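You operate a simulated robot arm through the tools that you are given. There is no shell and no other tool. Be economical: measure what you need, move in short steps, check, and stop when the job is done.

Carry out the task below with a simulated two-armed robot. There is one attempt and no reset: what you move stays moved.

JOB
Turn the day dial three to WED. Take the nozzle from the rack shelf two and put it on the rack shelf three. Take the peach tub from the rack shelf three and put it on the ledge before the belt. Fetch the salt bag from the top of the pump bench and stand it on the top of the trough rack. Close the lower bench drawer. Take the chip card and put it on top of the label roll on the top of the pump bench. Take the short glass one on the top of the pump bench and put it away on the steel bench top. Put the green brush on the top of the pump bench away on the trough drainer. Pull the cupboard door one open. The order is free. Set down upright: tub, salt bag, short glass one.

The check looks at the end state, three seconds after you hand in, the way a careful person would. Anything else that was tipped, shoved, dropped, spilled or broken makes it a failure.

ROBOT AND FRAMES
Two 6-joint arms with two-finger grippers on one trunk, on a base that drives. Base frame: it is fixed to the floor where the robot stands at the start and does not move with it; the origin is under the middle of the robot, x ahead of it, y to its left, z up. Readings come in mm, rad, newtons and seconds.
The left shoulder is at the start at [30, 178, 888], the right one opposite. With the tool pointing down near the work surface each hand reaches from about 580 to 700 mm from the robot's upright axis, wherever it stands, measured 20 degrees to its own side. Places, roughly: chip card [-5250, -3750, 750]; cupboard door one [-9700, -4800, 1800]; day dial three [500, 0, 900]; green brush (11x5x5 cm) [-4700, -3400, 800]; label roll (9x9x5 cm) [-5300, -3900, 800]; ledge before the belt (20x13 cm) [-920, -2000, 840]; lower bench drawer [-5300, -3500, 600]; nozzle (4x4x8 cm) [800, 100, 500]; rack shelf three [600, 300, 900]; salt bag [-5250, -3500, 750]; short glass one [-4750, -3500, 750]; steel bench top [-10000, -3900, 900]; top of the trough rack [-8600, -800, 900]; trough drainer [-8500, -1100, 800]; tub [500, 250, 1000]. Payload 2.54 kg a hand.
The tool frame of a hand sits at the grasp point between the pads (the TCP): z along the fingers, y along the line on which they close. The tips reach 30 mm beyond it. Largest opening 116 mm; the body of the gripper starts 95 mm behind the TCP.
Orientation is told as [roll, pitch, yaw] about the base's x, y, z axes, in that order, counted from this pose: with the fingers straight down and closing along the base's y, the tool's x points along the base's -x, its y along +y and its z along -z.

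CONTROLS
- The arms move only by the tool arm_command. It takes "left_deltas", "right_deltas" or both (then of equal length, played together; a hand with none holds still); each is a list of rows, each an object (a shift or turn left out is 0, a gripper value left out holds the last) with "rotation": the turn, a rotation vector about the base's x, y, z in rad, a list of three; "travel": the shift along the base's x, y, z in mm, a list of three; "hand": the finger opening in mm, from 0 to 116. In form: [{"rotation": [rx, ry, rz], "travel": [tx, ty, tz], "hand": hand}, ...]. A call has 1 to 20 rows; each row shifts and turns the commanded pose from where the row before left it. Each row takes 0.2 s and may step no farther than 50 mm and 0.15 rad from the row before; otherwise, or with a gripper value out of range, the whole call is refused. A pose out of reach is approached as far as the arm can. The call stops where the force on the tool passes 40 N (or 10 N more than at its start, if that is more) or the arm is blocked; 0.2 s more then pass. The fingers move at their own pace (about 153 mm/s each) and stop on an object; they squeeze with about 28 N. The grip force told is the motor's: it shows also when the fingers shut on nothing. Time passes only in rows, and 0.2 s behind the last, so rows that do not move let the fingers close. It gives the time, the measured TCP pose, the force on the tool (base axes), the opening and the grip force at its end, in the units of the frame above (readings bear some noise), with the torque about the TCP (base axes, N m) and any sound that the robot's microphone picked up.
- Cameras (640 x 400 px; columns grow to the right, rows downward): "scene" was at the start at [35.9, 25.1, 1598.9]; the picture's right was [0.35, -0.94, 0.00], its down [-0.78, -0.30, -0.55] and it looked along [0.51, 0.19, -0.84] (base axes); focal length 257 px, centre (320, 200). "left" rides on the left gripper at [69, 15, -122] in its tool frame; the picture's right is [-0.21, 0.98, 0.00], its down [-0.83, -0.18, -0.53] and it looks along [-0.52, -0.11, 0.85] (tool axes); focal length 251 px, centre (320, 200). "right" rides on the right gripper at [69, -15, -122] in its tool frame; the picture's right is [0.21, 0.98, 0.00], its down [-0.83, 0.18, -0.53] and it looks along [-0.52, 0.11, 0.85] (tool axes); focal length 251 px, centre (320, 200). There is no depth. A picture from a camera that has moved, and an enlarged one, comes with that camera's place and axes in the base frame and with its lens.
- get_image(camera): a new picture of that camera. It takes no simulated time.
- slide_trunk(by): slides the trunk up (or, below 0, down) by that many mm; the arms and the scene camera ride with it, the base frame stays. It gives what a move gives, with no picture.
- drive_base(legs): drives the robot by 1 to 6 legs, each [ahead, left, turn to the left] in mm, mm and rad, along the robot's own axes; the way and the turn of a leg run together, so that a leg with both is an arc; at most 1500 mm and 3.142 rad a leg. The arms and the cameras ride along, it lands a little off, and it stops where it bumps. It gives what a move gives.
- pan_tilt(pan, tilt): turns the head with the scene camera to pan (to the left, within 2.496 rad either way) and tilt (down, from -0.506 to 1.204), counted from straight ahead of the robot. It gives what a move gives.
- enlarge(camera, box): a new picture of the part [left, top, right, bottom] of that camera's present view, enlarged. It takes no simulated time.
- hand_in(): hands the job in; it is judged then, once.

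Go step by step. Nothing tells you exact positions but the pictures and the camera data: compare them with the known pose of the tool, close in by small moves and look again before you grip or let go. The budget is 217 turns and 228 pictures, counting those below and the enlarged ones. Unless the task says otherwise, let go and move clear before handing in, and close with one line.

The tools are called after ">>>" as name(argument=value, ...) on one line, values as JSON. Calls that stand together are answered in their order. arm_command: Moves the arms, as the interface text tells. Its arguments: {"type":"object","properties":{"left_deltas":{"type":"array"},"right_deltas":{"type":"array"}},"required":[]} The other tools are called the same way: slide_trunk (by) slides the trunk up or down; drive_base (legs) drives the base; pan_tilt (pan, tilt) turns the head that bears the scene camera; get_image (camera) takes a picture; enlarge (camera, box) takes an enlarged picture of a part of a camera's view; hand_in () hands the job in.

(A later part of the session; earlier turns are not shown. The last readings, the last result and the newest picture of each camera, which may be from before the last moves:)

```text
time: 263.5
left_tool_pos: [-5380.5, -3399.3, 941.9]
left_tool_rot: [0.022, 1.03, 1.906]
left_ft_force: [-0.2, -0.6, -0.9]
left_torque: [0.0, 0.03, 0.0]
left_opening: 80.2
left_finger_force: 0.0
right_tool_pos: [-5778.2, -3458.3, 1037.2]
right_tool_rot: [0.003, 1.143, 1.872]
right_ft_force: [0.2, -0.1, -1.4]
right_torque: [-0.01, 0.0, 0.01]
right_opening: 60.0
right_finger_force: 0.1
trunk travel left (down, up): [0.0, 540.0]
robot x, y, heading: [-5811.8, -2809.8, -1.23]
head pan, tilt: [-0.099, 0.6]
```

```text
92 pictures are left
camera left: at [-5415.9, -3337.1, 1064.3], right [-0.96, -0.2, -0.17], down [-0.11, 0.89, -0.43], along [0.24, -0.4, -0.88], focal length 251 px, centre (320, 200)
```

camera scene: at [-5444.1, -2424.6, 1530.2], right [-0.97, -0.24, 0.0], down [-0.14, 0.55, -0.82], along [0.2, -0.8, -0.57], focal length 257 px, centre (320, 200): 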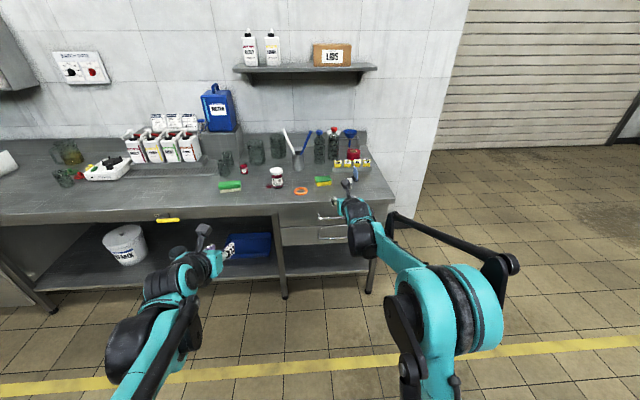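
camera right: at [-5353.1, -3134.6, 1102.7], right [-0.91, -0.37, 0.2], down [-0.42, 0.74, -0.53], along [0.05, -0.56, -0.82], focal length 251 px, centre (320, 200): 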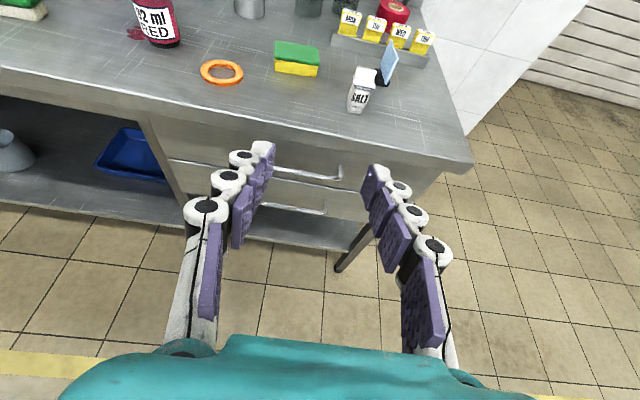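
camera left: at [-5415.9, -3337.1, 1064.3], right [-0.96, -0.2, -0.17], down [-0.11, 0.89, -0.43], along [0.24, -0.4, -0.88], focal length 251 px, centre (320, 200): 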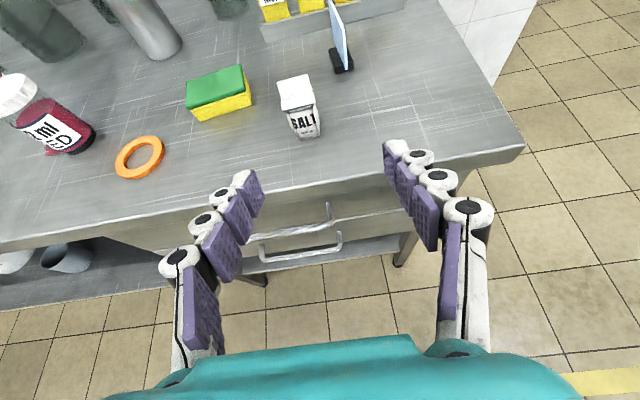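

>>> arm_command(left_deltas=[{"travel": [14, 5, -28]}, {"travel": [5, -14, -28]}, {"travel": [15, -42, 0]}, {"travel": [12, -32, 0]}, {}])

>>> get_image(camera="left")

```text
time: 264.7
left_tool_pos: [-5333.8, -3481.4, 885.6]
left_tool_rot: [0.022, 1.029, 1.905]
left_ft_force: [0.7, 0.3, 0.9]
left_torque: [0.0, 0.0, 0.01]
left_opening: 80.3
left_finger_force: 0.1
right_tool_pos: [-5779.2, -3458.8, 1038.3]
right_tool_rot: [0.003, 1.144, 1.873]
right_ft_force: [-0.7, 0.1, 0.0]
right_torque: [0.0, 0.03, -0.02]
right_opening: 60.2
right_finger_force: 0.0
trunk travel left (down, up): [0.0, 540.0]
robot x, y, heading: [-5815.4, -2811.6, -1.23]
head pan, tilt: [-0.099, 0.6]
```

```text
91 pictures are left
camera left: at [-5367.8, -3419.5, 1008.1], right [-0.96, -0.2, -0.17], down [-0.11, 0.89, -0.44], along [0.24, -0.4, -0.88], focal length 251 px, centre (320, 200)
```

left: 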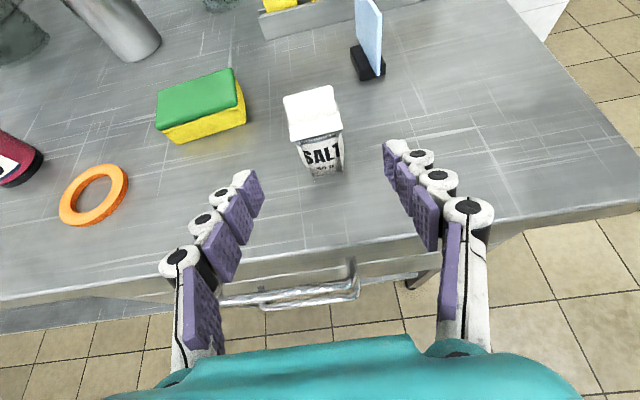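

>>> arm_command(left_deltas=[{"travel": [7, -21, 0], "hand": 66}, {"travel": [8, -21, 0]}, {"hand": 40}, {"hand": 0}, {}, {}])

>>> arm_command(left_deltas=[{"travel": [0, 0, 15]}, {"travel": [0, 0, 35]}, {"travel": [0, 0, 40]}, {"travel": [0, 0, 40]}, {}])

>>> get_image(camera="left")

```text
time: 266.1
left_tool_pos: [-5318.8, -3521.6, 887.8]
left_tool_rot: [0.023, 1.027, 1.905]
left_ft_force: [0.4, -0.7, 1.0]
left_torque: [-0.03, -0.06, 0.01]
left_opening: 35.2
left_finger_force: 27.7
right_tool_pos: [-5778.1, -3458.7, 1037.0]
right_tool_rot: [0.004, 1.142, 1.873]
right_ft_force: [0.1, -1.0, -0.5]
right_torque: [0.05, -0.02, -0.01]
right_opening: 60.0
right_finger_force: 0.1
trunk travel left (down, up): [0.0, 540.0]
robot x, y, heading: [-5816.7, -2811.6, -1.227]
head pan, tilt: [-0.099, 0.6]
```

```text
time: 267.3
left_tool_pos: [-5320.2, -3522.6, 1017.2]
left_tool_rot: [0.023, 1.03, 1.905]
left_ft_force: [0.2, 0.3, -0.2]
left_torque: [-0.01, 0.03, 0.01]
left_opening: 34.9
left_finger_force: 28.2
right_tool_pos: [-5777.0, -3458.7, 1037.4]
right_tool_rot: [0.005, 1.143, 1.874]
right_ft_force: [-0.3, -0.1, 0.1]
right_torque: [0.0, 0.0, -0.03]
right_opening: 60.0
right_finger_force: 0.0
trunk travel left (down, up): [0.0, 540.0]
robot x, y, heading: [-5814.5, -2810.1, -1.226]
head pan, tilt: [-0.099, 0.6]
```

```text
90 pictures are left
camera left: at [-5354.7, -3460.7, 1140.1], right [-0.96, -0.2, -0.17], down [-0.11, 0.89, -0.44], along [0.24, -0.4, -0.88], focal length 251 px, centre (320, 200)
```

left: 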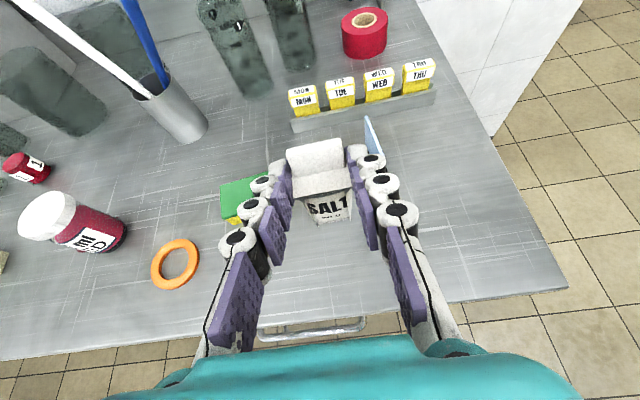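

Salt bag in the left hand. Now retract it and position the right hand, yawed to match the card's plane.

>>> arm_command(left_deltas=[{"travel": [-15, 42, 10]}, {"travel": [-15, 42, 10]}, {"travel": [-15, 42, 10]}, {"travel": [-15, 42, 10]}, {"travel": [-15, 42, 10]}, {"travel": [-10, 28, 10]}], right_deltas=[{"rotation": [0, 0, 0.09]}, {"rotation": [0, 0, 0.09]}, {"rotation": [0, 0, 0.09], "hand": 50}, {"travel": [0, 0, -20]}, {"travel": [0, 0, -20]}, {}])

>>> drive_base(legs=[[0, 304, 0], [170, 0, 0]])

>>> get_image(camera="right")

```text
time: 268.7
left_tool_pos: [-5408.9, -3284.6, 1077.6]
left_tool_rot: [0.022, 1.03, 1.906]
left_ft_force: [-0.2, 0.0, -0.2]
left_torque: [0.02, -0.02, 0.04]
left_opening: 35.3
left_finger_force: 27.8
right_tool_pos: [-5777.8, -3458.4, 1000.1]
right_tool_rot: [0.002, 1.143, 1.871]
right_ft_force: [0.1, -0.5, -0.5]
right_torque: [0.0, 0.02, 0.01]
right_opening: 49.9
right_finger_force: 0.0
right hand out of reach, approached as far as the arm can: row 1, 2, 3
trunk travel left (down, up): [0.0, 540.0]
robot x, y, heading: [-5813.3, -2812.0, -1.229]
head pan, tilt: [-0.099, 0.6]
```

```text
time: 271.9
left_tool_pos: [-5063.6, -3338.2, 1077.6]
left_tool_rot: [0.023, 1.029, 1.909]
left_ft_force: [0.5, -1.2, -0.9]
left_torque: [0.02, -0.02, -0.02]
left_opening: 35.1
left_finger_force: 28.0
right_tool_pos: [-5431.8, -3512.4, 1000.1]
right_tool_rot: [0.004, 1.143, 1.874]
right_ft_force: [-0.6, -0.7, 0.2]
right_torque: [-0.01, -0.04, -0.01]
right_opening: 50.0
right_finger_force: 0.1
trunk travel left (down, up): [0.0, 540.0]
robot x, y, heading: [-5468.6, -2865.3, -1.226]
head pan, tilt: [-0.099, 0.6]
```

```text
89 pictures are left
camera right: at [-5440.6, -3431.6, 1113.6], right [-0.91, -0.37, 0.2], down [-0.42, 0.74, -0.53], along [0.05, -0.56, -0.83], focal length 251 px, centre (320, 200)
```

right: 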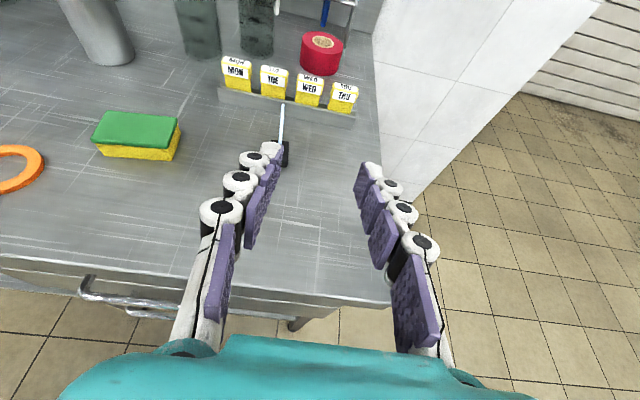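

>>> drive_base(legs=[[0, 0, 0.1]])

>>> arm_command(right_deltas=[{"travel": [0, 0, -40]}, {"travel": [0, 0, -30]}, {}])

>>> get_image(camera="right")

```text
time: 272.8
left_tool_pos: [-5015.9, -3293.7, 1076.5]
left_tool_rot: [0.023, 1.029, 2.01]
left_ft_force: [-0.2, 0.5, 0.2]
left_torque: [0.04, -0.01, -0.01]
left_opening: 35.0
left_finger_force: 28.7
right_tool_pos: [-5366.2, -3506.0, 1000.2]
right_tool_rot: [0.004, 1.143, 1.977]
right_ft_force: [-0.4, 1.2, 0.2]
right_torque: [0.01, -0.04, -0.01]
right_opening: 50.2
right_finger_force: 0.0
trunk travel left (down, up): [0.0, 540.0]
robot x, y, heading: [-5472.0, -2862.5, -1.125]
head pan, tilt: [-0.099, 0.6]
```

```text
time: 273.6
left_tool_pos: [-5016.6, -3292.4, 1078.1]
left_tool_rot: [0.022, 1.03, 2.01]
left_ft_force: [0.4, 0.6, -0.6]
left_torque: [-0.01, -0.01, 0.01]
left_opening: 35.3
left_finger_force: 27.4
right_tool_pos: [-5365.4, -3506.0, 931.1]
right_tool_rot: [0.003, 1.143, 1.976]
right_ft_force: [-0.5, -0.4, -0.3]
right_torque: [0.03, -0.01, 0.01]
right_opening: 49.8
right_finger_force: 0.1
trunk travel left (down, up): [0.0, 540.0]
robot x, y, heading: [-5471.7, -2862.2, -1.122]
head pan, tilt: [-0.099, 0.6]
```

```text
88 pictures are left
camera right: at [-5383.9, -3425.3, 1044.4], right [-0.86, -0.46, 0.2], down [-0.49, 0.69, -0.53], along [0.11, -0.55, -0.82], focal length 251 px, centre (320, 200)
```

right: 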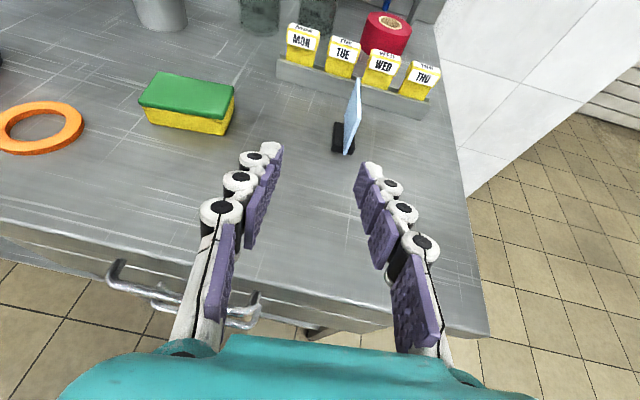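

>>> arm_command(right_deltas=[{"travel": [-18, -8, -20]}, {"travel": [-18, -8, -26]}, {"travel": [18, -42, 0]}, {"travel": [10, -25, 0]}, {}])

>>> get_image(camera="right")

```text
time: 274.8
left_tool_pos: [-5016.6, -3292.7, 1077.4]
left_tool_rot: [0.023, 1.03, 2.011]
left_ft_force: [0.2, 1.2, -0.6]
left_torque: [0.02, -0.01, 0.01]
left_opening: 35.3
left_finger_force: 28.0
right_tool_pos: [-5341.2, -3571.6, 884.6]
right_tool_rot: [0.007, 1.145, 1.972]
right_ft_force: [-0.1, -0.6, -0.6]
right_torque: [0.01, -0.05, -0.02]
right_opening: 50.1
right_finger_force: 0.1
right hand out of reach, approached as far as the arm can: row 1, 2, 3
trunk travel left (down, up): [0.0, 540.0]
robot x, y, heading: [-5469.6, -2867.6, -1.125]
head pan, tilt: [-0.099, 0.6]
```

```text
87 pictures are left
camera right: at [-5357.8, -3490.5, 998.6], right [-0.87, -0.46, 0.2], down [-0.49, 0.69, -0.53], along [0.1, -0.56, -0.82], focal length 251 px, centre (320, 200)
```

right: 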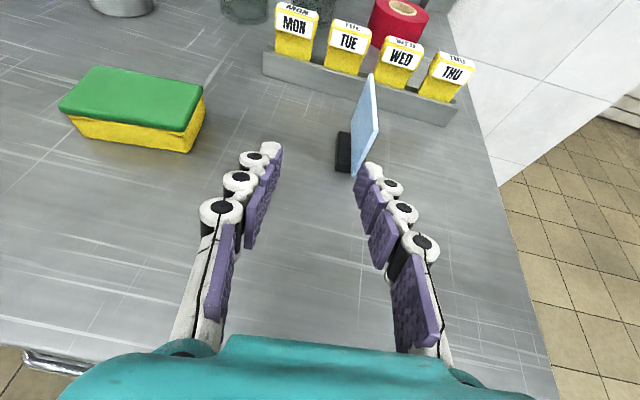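

>>> drive_base(legs=[[0, -36, 0]])

>>> get_image(camera="right")

```text
time: 275.6
left_tool_pos: [-5052.3, -3310.4, 1077.8]
left_tool_rot: [0.02, 1.031, 2.009]
left_ft_force: [0.3, -0.7, -0.9]
left_torque: [0.05, -0.02, 0.06]
left_opening: 35.0
left_finger_force: 28.5
right_tool_pos: [-5376.0, -3587.7, 884.4]
right_tool_rot: [0.005, 1.145, 1.965]
right_ft_force: [-0.7, -0.8, -0.5]
right_torque: [0.0, -0.01, 0.04]
right_opening: 50.0
right_finger_force: 0.0
trunk travel left (down, up): [0.0, 540.0]
robot x, y, heading: [-5503.3, -2879.0, -1.13]
head pan, tilt: [-0.099, 0.6]
```

```text
86 pictures are left
camera right: at [-5393.1, -3507.1, 998.4], right [-0.87, -0.46, 0.2], down [-0.49, 0.69, -0.53], along [0.11, -0.56, -0.82], focal length 251 px, centre (320, 200)
```

right: 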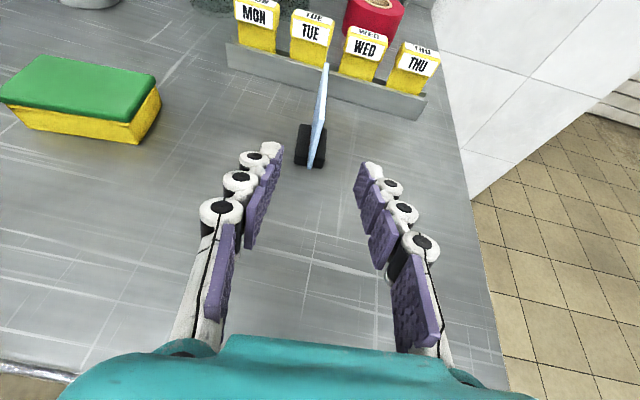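

>>> arm_command(right_deltas=[{"travel": [9, -20, 5]}, {"travel": [9, -20, 0]}, {}])

>>> get_image(camera="right")

```text
time: 276.4
left_tool_pos: [-5051.4, -3309.9, 1076.5]
left_tool_rot: [0.023, 1.029, 2.01]
left_ft_force: [-0.8, 0.8, 0.7]
left_torque: [-0.02, 0.01, -0.01]
left_opening: 35.3
left_finger_force: 27.3
right_tool_pos: [-5356.8, -3628.7, 888.1]
right_tool_rot: [0.006, 1.145, 1.969]
right_ft_force: [0.3, 0.1, 0.1]
right_torque: [0.04, 0.01, 0.0]
right_opening: 49.9
right_finger_force: 0.0
trunk travel left (down, up): [0.0, 540.0]
robot x, y, heading: [-5501.3, -2883.0, -1.123]
head pan, tilt: [-0.099, 0.6]
```

```text
85 pictures are left
camera right: at [-5373.1, -3547.3, 1002.3], right [-0.87, -0.46, 0.2], down [-0.49, 0.69, -0.53], along [0.1, -0.56, -0.82], focal length 251 px, centre (320, 200)
```

right: 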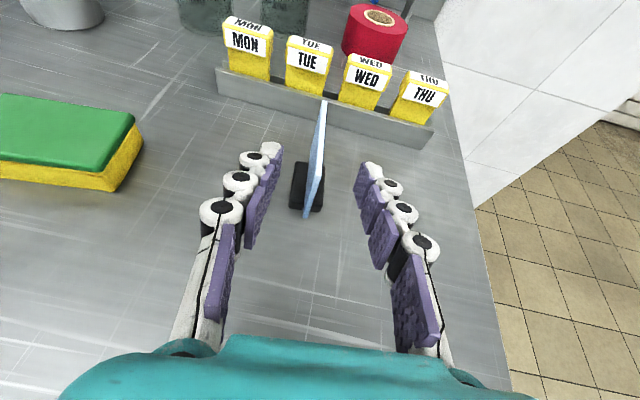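

>>> arm_command(right_deltas=[{"hand": 25}, {"hand": 0}, {}, {}])

>>> get_image(camera="right")

```text
time: 277.4
left_tool_pos: [-5050.3, -3309.8, 1077.7]
left_tool_rot: [0.023, 1.03, 2.01]
left_ft_force: [-0.1, 0.0, -1.8]
left_torque: [0.0, 0.03, -0.03]
left_opening: 35.1
left_finger_force: 27.7
right_tool_pos: [-5356.2, -3627.7, 888.5]
right_tool_rot: [0.006, 1.144, 1.972]
right_ft_force: [-0.7, 0.4, 0.6]
right_torque: [0.0, 0.01, -0.01]
right_opening: 5.8
right_finger_force: 28.5
trunk travel left (down, up): [0.0, 540.0]
robot x, y, heading: [-5502.7, -2882.9, -1.127]
head pan, tilt: [-0.099, 0.6]
```

```text
84 pictures are left
camera right: at [-5373.1, -3547.2, 1002.2], right [-0.87, -0.46, 0.2], down [-0.49, 0.69, -0.53], along [0.1, -0.56, -0.82], focal length 251 px, centre (320, 200)
```

right: 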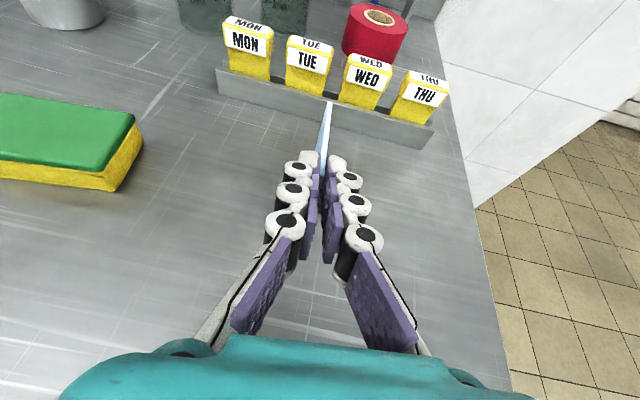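

Card pinched. Lifting straight up.

>>> arm_command(right_deltas=[{"travel": [0, 0, 10]}, {"travel": [0, 0, 20]}, {"travel": [0, 0, 40]}, {"travel": [0, 0, 40]}, {}])

>>> get_image(camera="right")

```text
time: 278.6
left_tool_pos: [-5051.3, -3309.5, 1076.9]
left_tool_rot: [0.024, 1.029, 2.01]
left_ft_force: [-0.5, 0.6, -0.5]
left_torque: [0.03, 0.0, -0.03]
left_opening: 35.1
left_finger_force: 27.8
right_tool_pos: [-5358.9, -3625.5, 1000.8]
right_tool_rot: [0.009, 1.145, 1.968]
right_ft_force: [-0.7, 0.6, -0.8]
right_torque: [0.03, 0.0, 0.0]
right_opening: 5.9
right_finger_force: 28.0
trunk travel left (down, up): [0.0, 540.0]
robot x, y, heading: [-5505.6, -2881.5, -1.123]
head pan, tilt: [-0.099, 0.6]
```

```text
83 pictures are left
camera right: at [-5375.7, -3545.1, 1114.7], right [-0.87, -0.45, 0.2], down [-0.48, 0.7, -0.53], along [0.1, -0.56, -0.82], focal length 251 px, centre (320, 200)
```

right: 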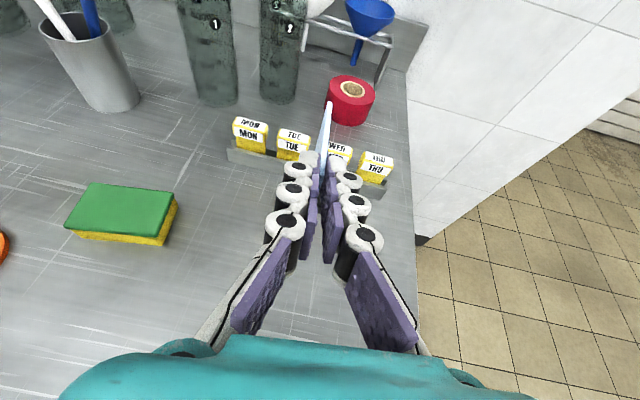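

Card free. Rolling the hand 90° so that the card lies flat.

>>> arm_command(right_deltas=[{"rotation": [-0.0514, 0.1195, 0.0588], "travel": [0, 0, 5]}, {"rotation": [-0.0514, 0.1195, 0.0588], "travel": [0, 0, 5]}, {"rotation": [-0.0514, 0.1195, 0.0588]}, {"rotation": [-0.0514, 0.1195, 0.0588]}, {"rotation": [-0.0514, 0.1195, 0.0588]}, {"rotation": [-0.0514, 0.1195, 0.0588]}, {"rotation": [-0.0514, 0.1195, 0.0588]}, {"rotation": [-0.0514, 0.1195, 0.0588]}, {"rotation": [-0.0514, 0.1195, 0.0588]}, {"rotation": [-0.0514, 0.1195, 0.0588]}, {"rotation": [-0.0514, 0.1195, 0.0588]}, {}])

>>> get_image(camera="right")

>>> get_image(camera="scene")

```text
time: 281.2
left_tool_pos: [-5051.5, -3309.5, 1076.3]
left_tool_rot: [0.023, 1.03, 2.012]
left_ft_force: [-0.3, 0.7, -1.0]
left_torque: [0.04, 0.0, 0.01]
left_opening: 35.0
left_finger_force: 27.7
right_tool_pos: [-5163.3, -3440.2, 1010.2]
right_tool_rot: [1.489, 0.229, -2.794]
right_ft_force: [0.5, 0.0, -0.2]
right_torque: [0.04, 0.0, 0.01]
right_opening: 6.1
right_finger_force: 27.8
right hand out of reach, approached as far as the arm can: row 1, 2, 3, 4, 5, 6, 7, 8, 9, 10, 11
trunk travel left (down, up): [0.0, 540.0]
robot x, y, heading: [-5501.7, -2883.1, -1.127]
head pan, tilt: [-0.099, 0.6]
```

```text
82 pictures are left
camera right: at [-5140.4, -3302.7, 1020.8], right [0.02, -0.08, 1.0], down [-0.98, 0.2, 0.03], along [-0.2, -0.98, -0.07], focal length 251 px, centre (320, 200)
```

right: 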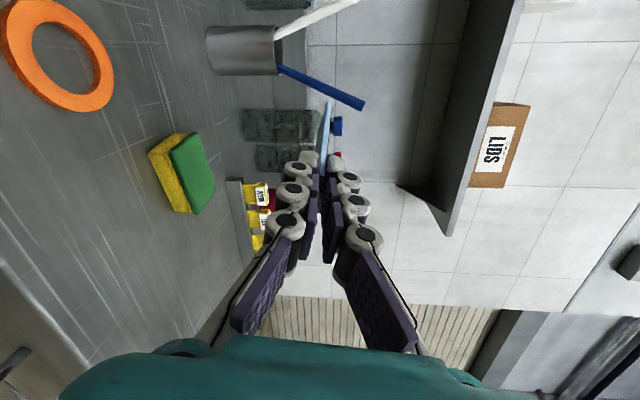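

```text
81 pictures are left
camera scene: at [-5486.0, -2936.8, 1530.2], right [-0.94, -0.34, 0.0], down [-0.19, 0.53, -0.82], along [0.28, -0.78, -0.57], focal length 257 px, centre (320, 200)
```

scene: 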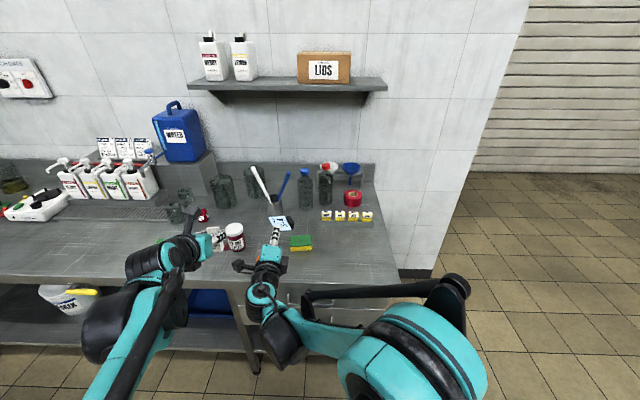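

The hand rolled, though drifting left. The card is flat in the grip. I'll bring it in front of the roll by driving, then reach forward.

>>> drive_base(legs=[[0, -280, -0.09], [110, 0, 0]])

>>> arm_command(right_deltas=[{"travel": [15, -42, -10]}, {"travel": [15, -42, -10]}, {"travel": [15, -42, -10]}, {}])

>>> get_image(camera="scene")

>>> get_image(camera="right")

```text
time: 284.0
left_tool_pos: [-5310.3, -3563.0, 1076.2]
left_tool_rot: [0.023, 1.03, 1.914]
left_ft_force: [0.6, 0.4, -0.5]
left_torque: [0.02, 0.01, 0.04]
left_opening: 35.0
left_finger_force: 28.2
right_tool_pos: [-5434.4, -3683.1, 1007.9]
right_tool_rot: [1.484, 0.228, -2.895]
right_ft_force: [0.0, -1.1, 0.0]
right_torque: [0.04, -0.02, 0.0]
right_opening: 6.0
right_finger_force: 28.0
trunk travel left (down, up): [0.0, 540.0]
robot x, y, heading: [-5720.8, -3095.4, -1.226]
head pan, tilt: [-0.099, 0.6]
```

```text
time: 285.0
left_tool_pos: [-5310.3, -3562.2, 1077.8]
left_tool_rot: [0.023, 1.031, 1.912]
left_ft_force: [-0.3, 0.1, -0.1]
left_torque: [0.03, -0.01, 0.02]
left_opening: 34.9
left_finger_force: 28.3
right_tool_pos: [-5386.8, -3805.5, 978.5]
right_tool_rot: [1.502, 0.238, -2.893]
right_ft_force: [-0.1, -0.9, -0.5]
right_torque: [0.03, -0.02, -0.04]
right_opening: 5.9
right_finger_force: 27.5
trunk travel left (down, up): [0.0, 540.0]
robot x, y, heading: [-5723.1, -3089.9, -1.224]
head pan, tilt: [-0.099, 0.6]
```

```text
80 pictures are left
camera scene: at [-5708.1, -3149.3, 1530.3], right [-0.97, -0.25, 0.0], down [-0.14, 0.55, -0.83], along [0.2, -0.8, -0.56], focal length 257 px, centre (320, 200)
```

scene: 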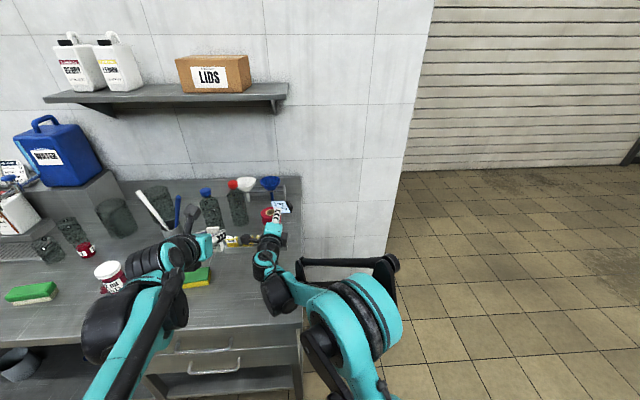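

```text
79 pictures are left
camera right: at [-5349.3, -3670.7, 988.6], right [0.0, -0.07, 1.0], down [-0.96, 0.29, 0.02], along [-0.29, -0.95, -0.07], focal length 251 px, centre (320, 200)
```

right: 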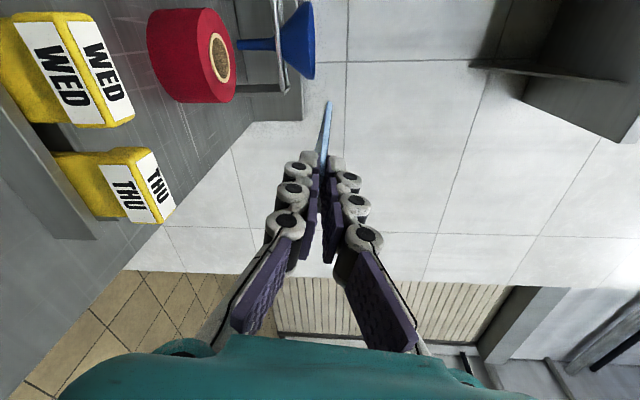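

>>> drive_base(legs=[[0, 56, 0], [45, 0, 0]])

>>> get_image(camera="right")

```text
time: 286.4
left_tool_pos: [-5241.4, -3586.5, 1076.1]
left_tool_rot: [0.023, 1.03, 1.915]
left_ft_force: [-0.1, 0.0, -1.2]
left_torque: [0.05, -0.02, 0.06]
left_opening: 35.0
left_finger_force: 28.0
right_tool_pos: [-5316.8, -3828.8, 976.2]
right_tool_rot: [1.499, 0.236, -2.891]
right_ft_force: [-0.7, 0.0, -1.2]
right_torque: [0.04, 0.01, -0.01]
right_opening: 5.8
right_finger_force: 28.3
trunk travel left (down, up): [0.0, 540.0]
robot x, y, heading: [-5649.2, -3116.1, -1.223]
head pan, tilt: [-0.099, 0.6]
```

```text
78 pictures are left
camera right: at [-5279.2, -3694.6, 987.5], right [0.0, -0.07, 1.0], down [-0.96, 0.29, 0.02], along [-0.29, -0.95, -0.07], focal length 251 px, centre (320, 200)
```

right: 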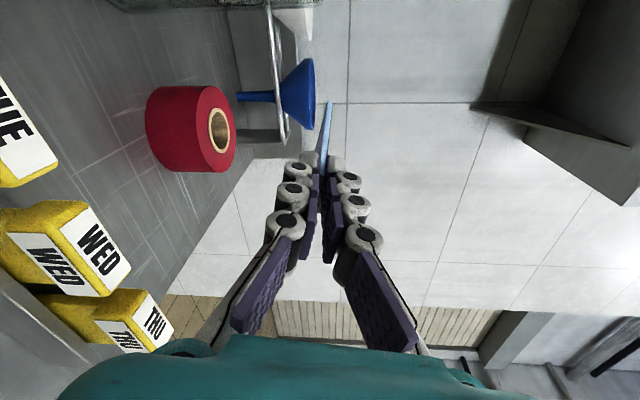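

The tabs rack would foul the hand from the front, so I'll approach the roll from the bench's right end with the robot turned left. Repositioning.

>>> drive_base(legs=[[-250, 0, 0], [0, -442, 0], [0, 0, 0.703], [0, -356, 0], [180, 0, 0]])

>>> get_image(camera="scene")

>>> get_image(camera="right")

```text
time: 295.4
left_tool_pos: [-5549.1, -3523.5, 1076.3]
left_tool_rot: [0.022, 1.03, 2.629]
left_ft_force: [0.5, 0.8, -0.2]
left_torque: [0.07, 0.02, 0.01]
left_opening: 35.2
left_finger_force: 27.8
right_tool_pos: [-5447.5, -3756.2, 977.5]
right_tool_rot: [1.5, 0.237, -2.178]
right_ft_force: [-0.1, -0.3, -1.1]
right_torque: [0.03, 0.02, 0.0]
right_opening: 6.2
right_finger_force: 28.6
trunk travel left (down, up): [0.0, 540.0]
robot x, y, heading: [-6168.3, -3436.1, -0.506]
head pan, tilt: [-0.099, 0.6]
```

```text
77 pictures are left
camera scene: at [-6119.8, -3472.2, 1530.1], right [-0.57, -0.82, 0.0], down [-0.47, 0.32, -0.82], along [0.68, -0.47, -0.57], focal length 257 px, centre (320, 200)
```

scene: 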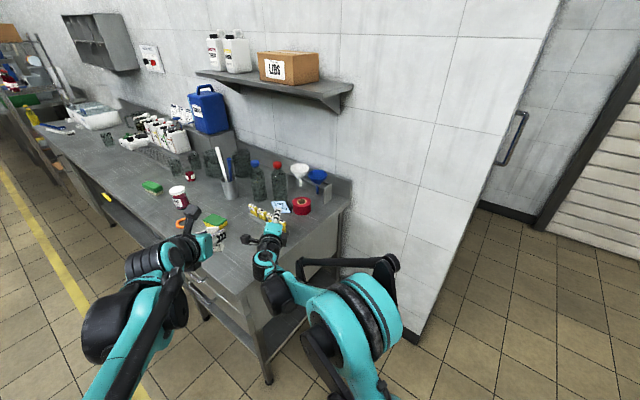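

```text
76 pictures are left
camera right: at [-5508.6, -3630.8, 987.7], right [0.05, -0.06, 1.0], down [-0.91, -0.41, 0.02], along [0.4, -0.91, -0.07], focal length 251 px, centre (320, 200)
```

right: 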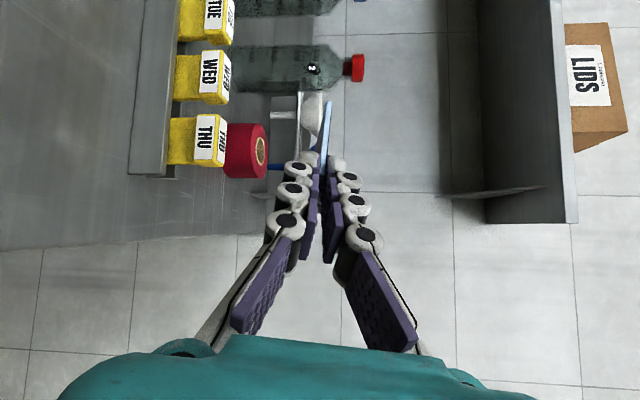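

>>> drive_base(legs=[[0, -83, 0], [180, 0, 0]])

>>> get_image(camera="right")

>>> enlarge(camera="scene", box=[220, 120, 380, 220])

```text
time: 297.6
left_tool_pos: [-5435.5, -3685.8, 1077.1]
left_tool_rot: [0.024, 1.03, 2.626]
left_ft_force: [0.5, -0.5, -1.2]
left_torque: [0.02, 0.04, -0.04]
left_opening: 35.1
left_finger_force: 28.0
right_tool_pos: [-5333.5, -3919.1, 977.4]
right_tool_rot: [1.499, 0.238, -2.181]
right_ft_force: [0.3, 0.0, -0.4]
right_torque: [0.02, -0.04, -0.03]
right_opening: 6.0
right_finger_force: 28.3
trunk travel left (down, up): [0.0, 540.0]
robot x, y, heading: [-6051.1, -3594.3, -0.508]
head pan, tilt: [-0.099, 0.6]
```

```text
75 pictures are left
camera right: at [-5394.5, -3793.6, 987.7], right [0.05, -0.06, 1.0], down [-0.91, -0.4, 0.02], along [0.4, -0.91, -0.07], focal length 251 px, centre (320, 200)
```

right: 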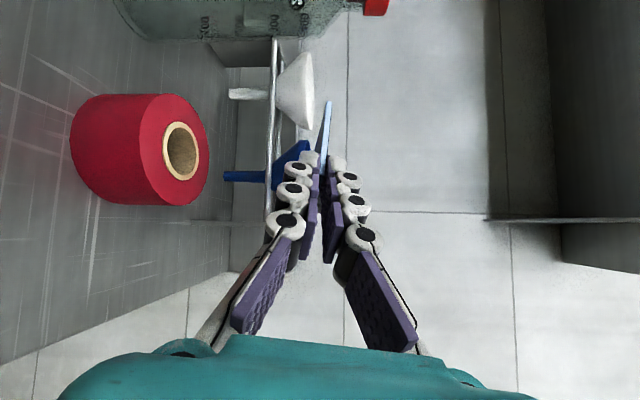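

```text
4.00 times, centred on (300, 170) of scene
camera zoom: at [-6005.4, -3633.8, 1530.1], right [-0.57, -0.82, 0.0], down [-0.46, 0.32, -0.82], along [0.68, -0.47, -0.57], focal length 1029 px, centre (400, 320)
```

zoom: 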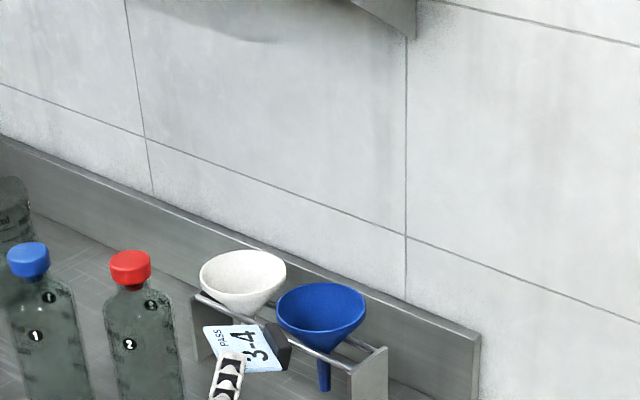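

The card carries a black foot; it now hangs flat over the roll (centre ≈[−5290, −3944], top z≈870). I'll nudge and lower it gently.

>>> arm_command(right_deltas=[{"travel": [8, 7, -25]}, {"travel": [0, 0, -25]}, {"travel": [0, 0, -15]}, {}])

>>> get_image(camera="right")

>>> enlarge(camera="scene", box=[240, 160, 368, 240])

```text
time: 298.6
left_tool_pos: [-5436.9, -3685.5, 1077.2]
left_tool_rot: [0.023, 1.03, 2.627]
left_ft_force: [0.8, 0.1, -0.7]
left_torque: [-0.02, 0.01, 0.04]
left_opening: 35.0
left_finger_force: 27.6
right_tool_pos: [-5325.7, -3911.6, 914.1]
right_tool_rot: [1.502, 0.237, -2.179]
right_ft_force: [-0.2, 0.3, -0.2]
right_torque: [0.05, 0.02, 0.02]
right_opening: 5.9
right_finger_force: 27.7
trunk travel left (down, up): [0.0, 540.0]
robot x, y, heading: [-6054.3, -3595.0, -0.509]
head pan, tilt: [-0.099, 0.6]
```

```text
73 pictures are left
camera right: at [-5386.7, -3785.8, 925.0], right [0.04, -0.06, 1.0], down [-0.91, -0.4, 0.02], along [0.4, -0.91, -0.07], focal length 251 px, centre (320, 200)
```

right: 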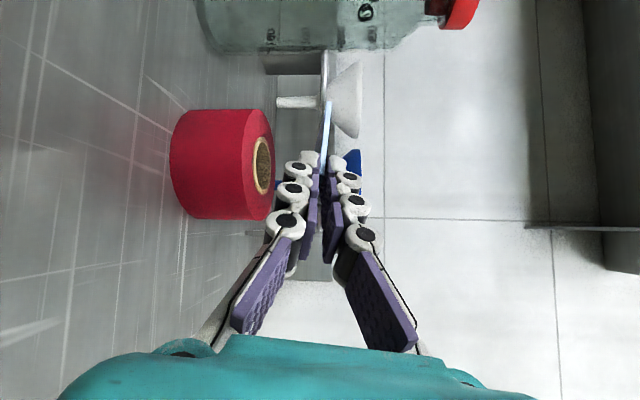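

```text
5.00 times, centred on (304, 200) of scene
camera zoom: at [-6006.7, -3633.1, 1530.2], right [-0.57, -0.82, 0.0], down [-0.46, 0.32, -0.82], along [0.68, -0.47, -0.57], focal length 1286 px, centre (400, 200)
```

zoom: 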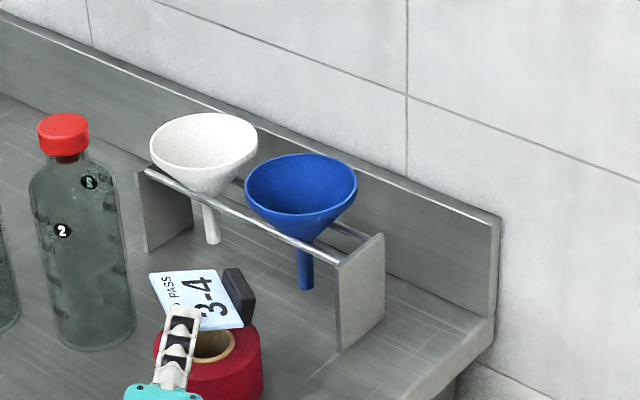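

>>> arm_command(right_deltas=[{"travel": [0, 0, -8]}, {"travel": [0, 0, -4]}, {"travel": [0, 0, -4]}, {"travel": [0, 0, -3]}, {}])

>>> enlarge(camera="scene", box=[240, 160, 368, 240])

```text
time: 299.8
left_tool_pos: [-5436.4, -3684.7, 1078.2]
left_tool_rot: [0.022, 1.03, 2.627]
left_ft_force: [0.1, 1.0, -1.2]
left_torque: [0.0, 0.0, -0.01]
left_opening: 35.0
left_finger_force: 27.7
right_tool_pos: [-5326.3, -3912.1, 894.0]
right_tool_rot: [1.501, 0.236, -2.181]
right_ft_force: [-0.2, -0.1, 1.3]
right_torque: [-0.04, -0.01, 0.0]
right_opening: 6.1
right_finger_force: 28.0
trunk travel left (down, up): [0.0, 540.0]
robot x, y, heading: [-6055.3, -3600.8, -0.513]
head pan, tilt: [-0.099, 0.6]
```

```text
5.00 times, centred on (304, 200) of scene
camera zoom: at [-6006.8, -3633.0, 1530.2], right [-0.57, -0.82, 0.0], down [-0.46, 0.32, -0.83], along [0.68, -0.47, -0.56], focal length 1286 px, centre (400, 200)
```

zoom: 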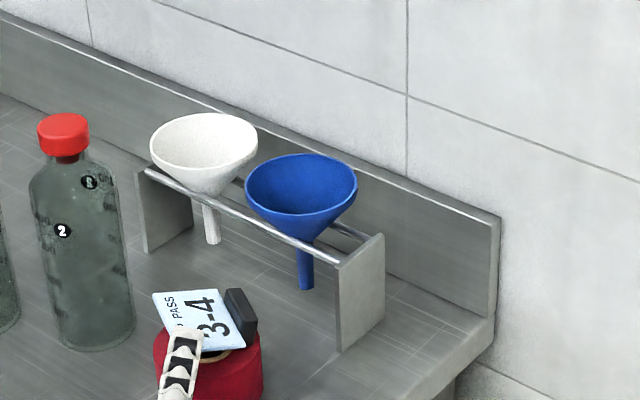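

>>> arm_command(right_deltas=[{"travel": [0, 0, 3]}, {"travel": [-11, 7, 0]}, {"travel": [0, 0, -4]}, {"travel": [0, 0, -3]}, {"travel": [0, 0, -3]}, {}])

>>> enlarge(camera="scene", box=[240, 160, 368, 240])

```text
time: 301.2
left_tool_pos: [-5437.0, -3685.0, 1078.6]
left_tool_rot: [0.023, 1.032, 2.627]
left_ft_force: [-0.4, 0.5, 0.1]
left_torque: [0.05, -0.01, 0.01]
left_opening: 34.8
left_finger_force: 28.4
right_tool_pos: [-5339.3, -3902.5, 889.1]
right_tool_rot: [1.502, 0.24, -2.178]
right_ft_force: [-2.3, 2.5, 11.0]
right_torque: [-0.74, -0.15, -0.07]
right_opening: 6.1
right_finger_force: 28.4
trunk travel left (down, up): [0.0, 540.0]
robot x, y, heading: [-6057.3, -3599.0, -0.512]
head pan, tilt: [-0.099, 0.6]
```

```text
5.00 times, centred on (304, 200) of scene
camera zoom: at [-6008.3, -3631.9, 1530.3], right [-0.57, -0.82, 0.0], down [-0.46, 0.32, -0.83], along [0.68, -0.47, -0.56], focal length 1286 px, centre (400, 200)
```

zoom: 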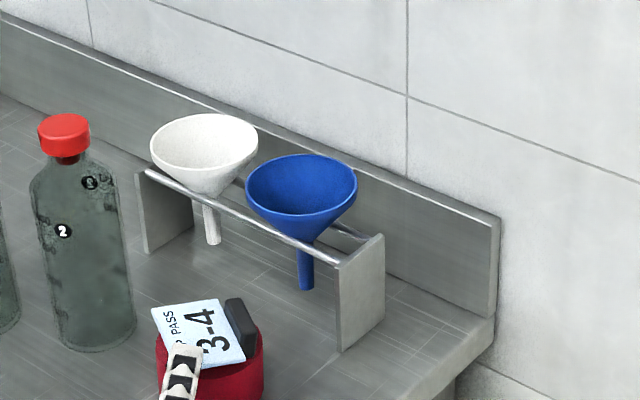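

Resting on the roll. Open slightly while rising so the lower finger doesn't press, then draw back.

>>> arm_command(right_deltas=[{"travel": [0, 0, 2], "hand": 10}, {"travel": [0, 0, 2], "hand": 16}, {"travel": [0, 0, 1], "hand": 20}, {"travel": [-8, 5.5, 0]}, {"travel": [-10, 7, 0]}, {"travel": [-12, 8, 0]}, {"travel": [-16, 11, 0]}, {"travel": [-20, 14, 0]}, {}])

>>> enlarge(camera="scene", box=[240, 160, 368, 240])

```text
time: 303.2
left_tool_pos: [-5436.0, -3686.4, 1076.4]
left_tool_rot: [0.023, 1.03, 2.627]
left_ft_force: [-0.5, -0.2, -0.6]
left_torque: [-0.02, 0.03, -0.02]
left_opening: 34.9
left_finger_force: 28.0
right_tool_pos: [-5405.5, -3857.3, 891.9]
right_tool_rot: [1.501, 0.238, -2.181]
right_ft_force: [0.3, -1.0, 0.8]
right_torque: [-0.02, 0.0, -0.01]
right_opening: 19.9
right_finger_force: 0.0
trunk travel left (down, up): [0.0, 540.0]
robot x, y, heading: [-6055.0, -3596.2, -0.515]
head pan, tilt: [-0.099, 0.6]
```

```text
5.00 times, centred on (304, 200) of scene
camera zoom: at [-6006.6, -3633.1, 1530.2], right [-0.57, -0.82, 0.0], down [-0.46, 0.32, -0.82], along [0.68, -0.47, -0.57], focal length 1286 px, centre (400, 200)
```

zoom: 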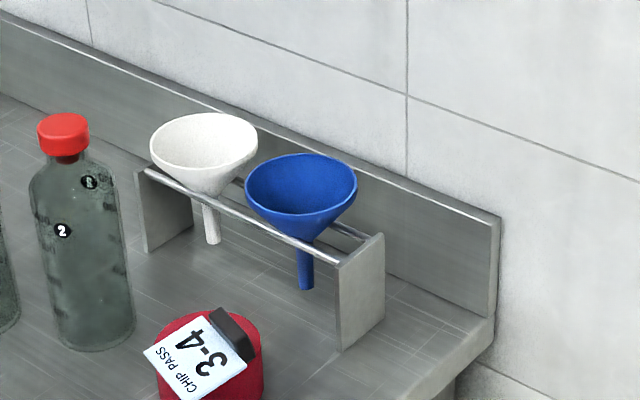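

The chip card lies on the label roll. Next the brush: back off, face the bench again and turn the right hand to point down on the way.

>>> drive_base(legs=[[-350, 0, 0], [0, 0, -0.713], [-200, 0, 0]])

>>> arm_command(right_deltas=[{"travel": [0, 0, 45]}, {"travel": [0, 0, 45], "hand": 80}, {"travel": [0, 0, 20], "rotation": [0.137, 0.038, 0]}, {"rotation": [0.137, 0.038, 0]}, {"rotation": [0.137, 0.038, 0]}, {"rotation": [0.137, 0.038, 0]}, {"rotation": [0.137, 0.038, 0]}, {"rotation": [0.137, 0.038, 0]}, {"rotation": [0.137, 0.038, 0]}, {"rotation": [0.137, 0.038, 0]}, {"rotation": [0.137, 0.038, 0]}, {"rotation": [0.137, 0.038, 0]}, {"rotation": [0.075, 0.02, 0]}, {}])

>>> get_image(camera="right")

```text
time: 308.6
left_tool_pos: [-6016.7, -3690.1, 1077.7]
left_tool_rot: [0.023, 1.031, 1.942]
left_ft_force: [-0.2, -0.6, -0.7]
left_torque: [0.0, 0.01, 0.01]
left_opening: 35.1
left_finger_force: 27.3
right_tool_pos: [-6102.3, -3845.6, 893.5]
right_tool_rot: [1.502, 0.236, -2.861]
right_ft_force: [-1.2, -0.1, 0.3]
right_torque: [0.02, 0.02, 0.03]
right_opening: 19.7
right_finger_force: 0.1
trunk travel left (down, up): [0.0, 540.0]
robot x, y, heading: [-6438.1, -3232.8, -1.193]
head pan, tilt: [-0.099, 0.6]
```

```text
time: 310.7
left_tool_pos: [-6012.4, -3693.1, 1079.9]
left_tool_rot: [0.014, 1.035, 1.94]
left_ft_force: [2.4, -1.6, -0.6]
left_torque: [0.17, 0.17, -0.14]
left_opening: 35.1
left_finger_force: 28.0
right_tool_pos: [-6062.4, -3774.6, 994.6]
right_tool_rot: [1.122, 0.394, -3.109]
right_ft_force: [-0.6, -0.8, -0.2]
right_torque: [0.03, 0.01, 0.0]
right_opening: 79.7
right_finger_force: 0.0
right hand out of reach, approached as far as the arm can: row 3, 4, 5, 6, 7, 8, 9, 10
trunk travel left (down, up): [0.0, 540.0]
robot x, y, heading: [-6440.4, -3235.0, -1.189]
head pan, tilt: [-0.099, 0.6]
stopped in row 10 (left hand): the force on the tool passed its limit at 72 N (the readings are from after the stop); the commanded pose is now the measured one
```

```text
68 pictures are left
camera right: at [-6017.0, -3657.8, 1057.3], right [-0.12, -0.43, 0.89], down [-0.93, 0.37, 0.05], along [-0.35, -0.82, -0.44], focal length 251 px, centre (320, 200)
```

right: 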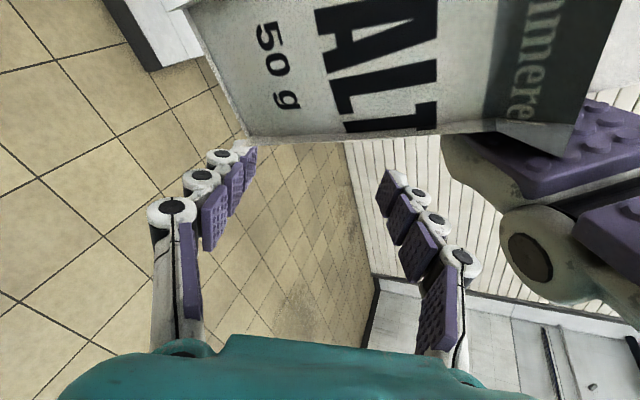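

The two hands touched. Separating them carefully.

>>> arm_command(left_deltas=[{"travel": [40, 16, 5]}, {"travel": [40, 16, 5]}, {"travel": [30, 12, 5]}, {}])

>>> arm_command(right_deltas=[{"travel": [-36, -14, 0]}, {"travel": [-36, -14, 0]}, {"travel": [-36, -14, 0]}, {"travel": [-36, -14, 0]}, {"travel": [-36, -14, 0]}, {}])

>>> get_image(camera="left")

```text
time: 311.7
left_tool_pos: [-5904.8, -3647.2, 1094.3]
left_tool_rot: [0.013, 1.035, 1.94]
left_ft_force: [0.8, 0.3, -0.9]
left_torque: [0.03, 0.02, 0.01]
left_opening: 35.0
left_finger_force: 27.7
right_tool_pos: [-6063.6, -3774.3, 993.9]
right_tool_rot: [1.121, 0.393, -3.111]
right_ft_force: [0.0, 0.3, -0.4]
right_torque: [0.0, 0.0, -0.06]
right_opening: 80.0
right_finger_force: 0.0
trunk travel left (down, up): [0.0, 540.0]
robot x, y, heading: [-6439.5, -3233.7, -1.193]
head pan, tilt: [-0.099, 0.6]
```

```text
time: 313.1
left_tool_pos: [-5905.3, -3646.8, 1094.2]
left_tool_rot: [0.014, 1.034, 1.942]
left_ft_force: [-0.1, 0.0, 0.1]
left_torque: [0.03, 0.0, -0.02]
left_opening: 34.9
left_finger_force: 28.4
right_tool_pos: [-6194.0, -3764.0, 992.8]
right_tool_rot: [1.149, 0.426, -3.127]
right_ft_force: [0.3, -0.4, -0.5]
right_torque: [-0.01, -0.04, 0.01]
right_opening: 80.2
right_finger_force: 0.1
right hand out of reach, approached as far as the arm can: row 1, 2, 3, 4, 5
trunk travel left (down, up): [0.0, 540.0]
robot x, y, heading: [-6440.8, -3235.1, -1.189]
head pan, tilt: [-0.099, 0.6]
```

```text
67 pictures are left
camera left: at [-5942.1, -3586.2, 1216.2], right [-0.95, -0.24, -0.18], down [-0.14, 0.89, -0.44], along [0.26, -0.39, -0.88], focal length 251 px, centre (320, 200)
```

left: 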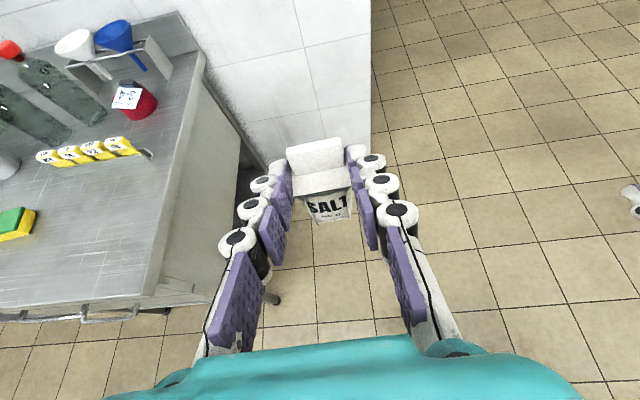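

>>> arm_command(right_deltas=[{"rotation": [0.1417, 0.0309, 0]}, {"rotation": [0.1417, 0.0309, 0]}, {"rotation": [0.1417, 0.0309, 0]}, {"rotation": [0.1417, 0.0309, 0]}, {"rotation": [0.1417, 0.0309, 0]}, {"rotation": [0.1417, 0.0309, 0]}, {"rotation": [0.1417, 0.0309, 0]}, {"rotation": [0.1417, 0.0309, 0]}, {}])

>>> get_image(camera="right")

```text
time: 315.1
left_tool_pos: [-5890.8, -3640.4, 1098.4]
left_tool_rot: [0.014, 1.036, 1.965]
left_ft_force: [-0.6, -0.4, -0.6]
left_torque: [0.0, 0.02, -0.03]
left_opening: 35.2
left_finger_force: 28.1
right_tool_pos: [-6096.6, -3460.9, 992.3]
right_tool_rot: [0.081, -0.001, 2.787]
right_ft_force: [-0.1, 0.5, -0.1]
right_torque: [-0.01, -0.03, -0.02]
right_opening: 79.9
right_finger_force: 0.1
right hand out of reach, approached as far as the arm can: row 1, 2, 3, 4, 5, 6, 7, 8
trunk travel left (down, up): [0.0, 540.0]
robot x, y, heading: [-6439.5, -3235.5, -1.192]
head pan, tilt: [-0.099, 0.6]
```

```text
66 pictures are left
camera right: at [-6022.5, -3462.5, 1112.7], right [-0.14, -0.99, 0.08], down [-0.82, 0.16, 0.55], along [-0.55, 0.01, -0.83], focal length 251 px, centre (320, 200)
```

right: 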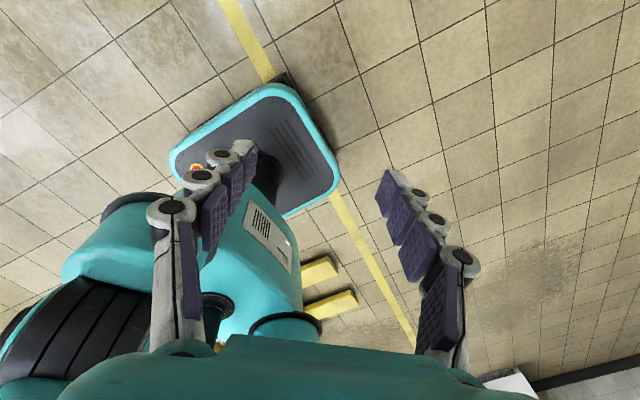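

The right wrist was over-wound. I'll unwind it (−2.4 rad about z) while bringing the hand back to its own side.

>>> arm_command(right_deltas=[{"rotation": [-0.04, 0, -0.145], "travel": [-20, -18, 5]}, {"rotation": [-0.04, 0, -0.145], "travel": [-20, -18, 5]}, {"rotation": [0, 0, -0.15], "travel": [-20, -22, 5]}, {"rotation": [0, 0, -0.15], "travel": [-20, -22, 5]}, {"rotation": [0, 0, -0.15], "travel": [-20, -22, 0]}, {"rotation": [0, 0, -0.15], "travel": [-20, -22, 0]}, {"rotation": [0, 0, -0.15], "travel": [-20, -24, 0]}, {"rotation": [0, 0, -0.15], "travel": [-20, -24, 0]}, {"rotation": [0, 0, -0.15], "travel": [-18, -26, 0]}, {"rotation": [0, 0, -0.15], "travel": [-16, -28, 0]}, {"rotation": [0, 0, -0.15], "travel": [-14, -30, 0]}, {"rotation": [0, 0, -0.15], "travel": [-12, -30, 0]}, {"rotation": [0, 0, -0.15], "travel": [-12, -30, 0]}, {"rotation": [0, 0, -0.15], "travel": [-12, -30, 0]}, {"rotation": [0, 0, -0.15], "travel": [-8, -20, 0]}, {"rotation": [0, 0, -0.15], "travel": [-8, -20, 0]}, {}])

>>> get_image(camera="right")

```text
time: 318.7
left_tool_pos: [-5904.6, -3647.4, 1095.4]
left_tool_rot: [0.014, 1.034, 1.94]
left_ft_force: [-0.2, 0.5, -0.8]
left_torque: [0.0, 0.0, 0.01]
left_opening: 35.1
left_finger_force: 27.9
right_tool_pos: [-6345.8, -3835.7, 1013.4]
right_tool_rot: [0.143, 0.034, 0.448]
right_ft_force: [0.3, -0.2, -0.3]
right_torque: [0.03, -0.01, 0.01]
right_opening: 79.8
right_finger_force: 0.1
trunk travel left (down, up): [0.0, 540.0]
robot x, y, heading: [-6440.5, -3229.7, -1.195]
head pan, tilt: [-0.099, 0.6]
```

```text
65 pictures are left
camera right: at [-6390.6, -3894.4, 1135.1], right [-0.61, 0.78, 0.15], down [0.71, 0.46, 0.53], along [0.34, 0.43, -0.84], focal length 251 px, centre (320, 200)
```

right: 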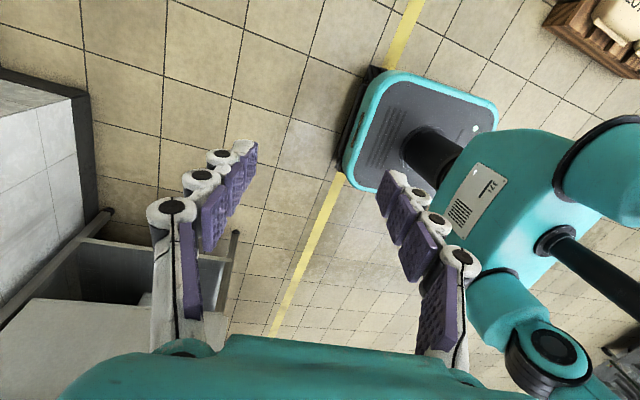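

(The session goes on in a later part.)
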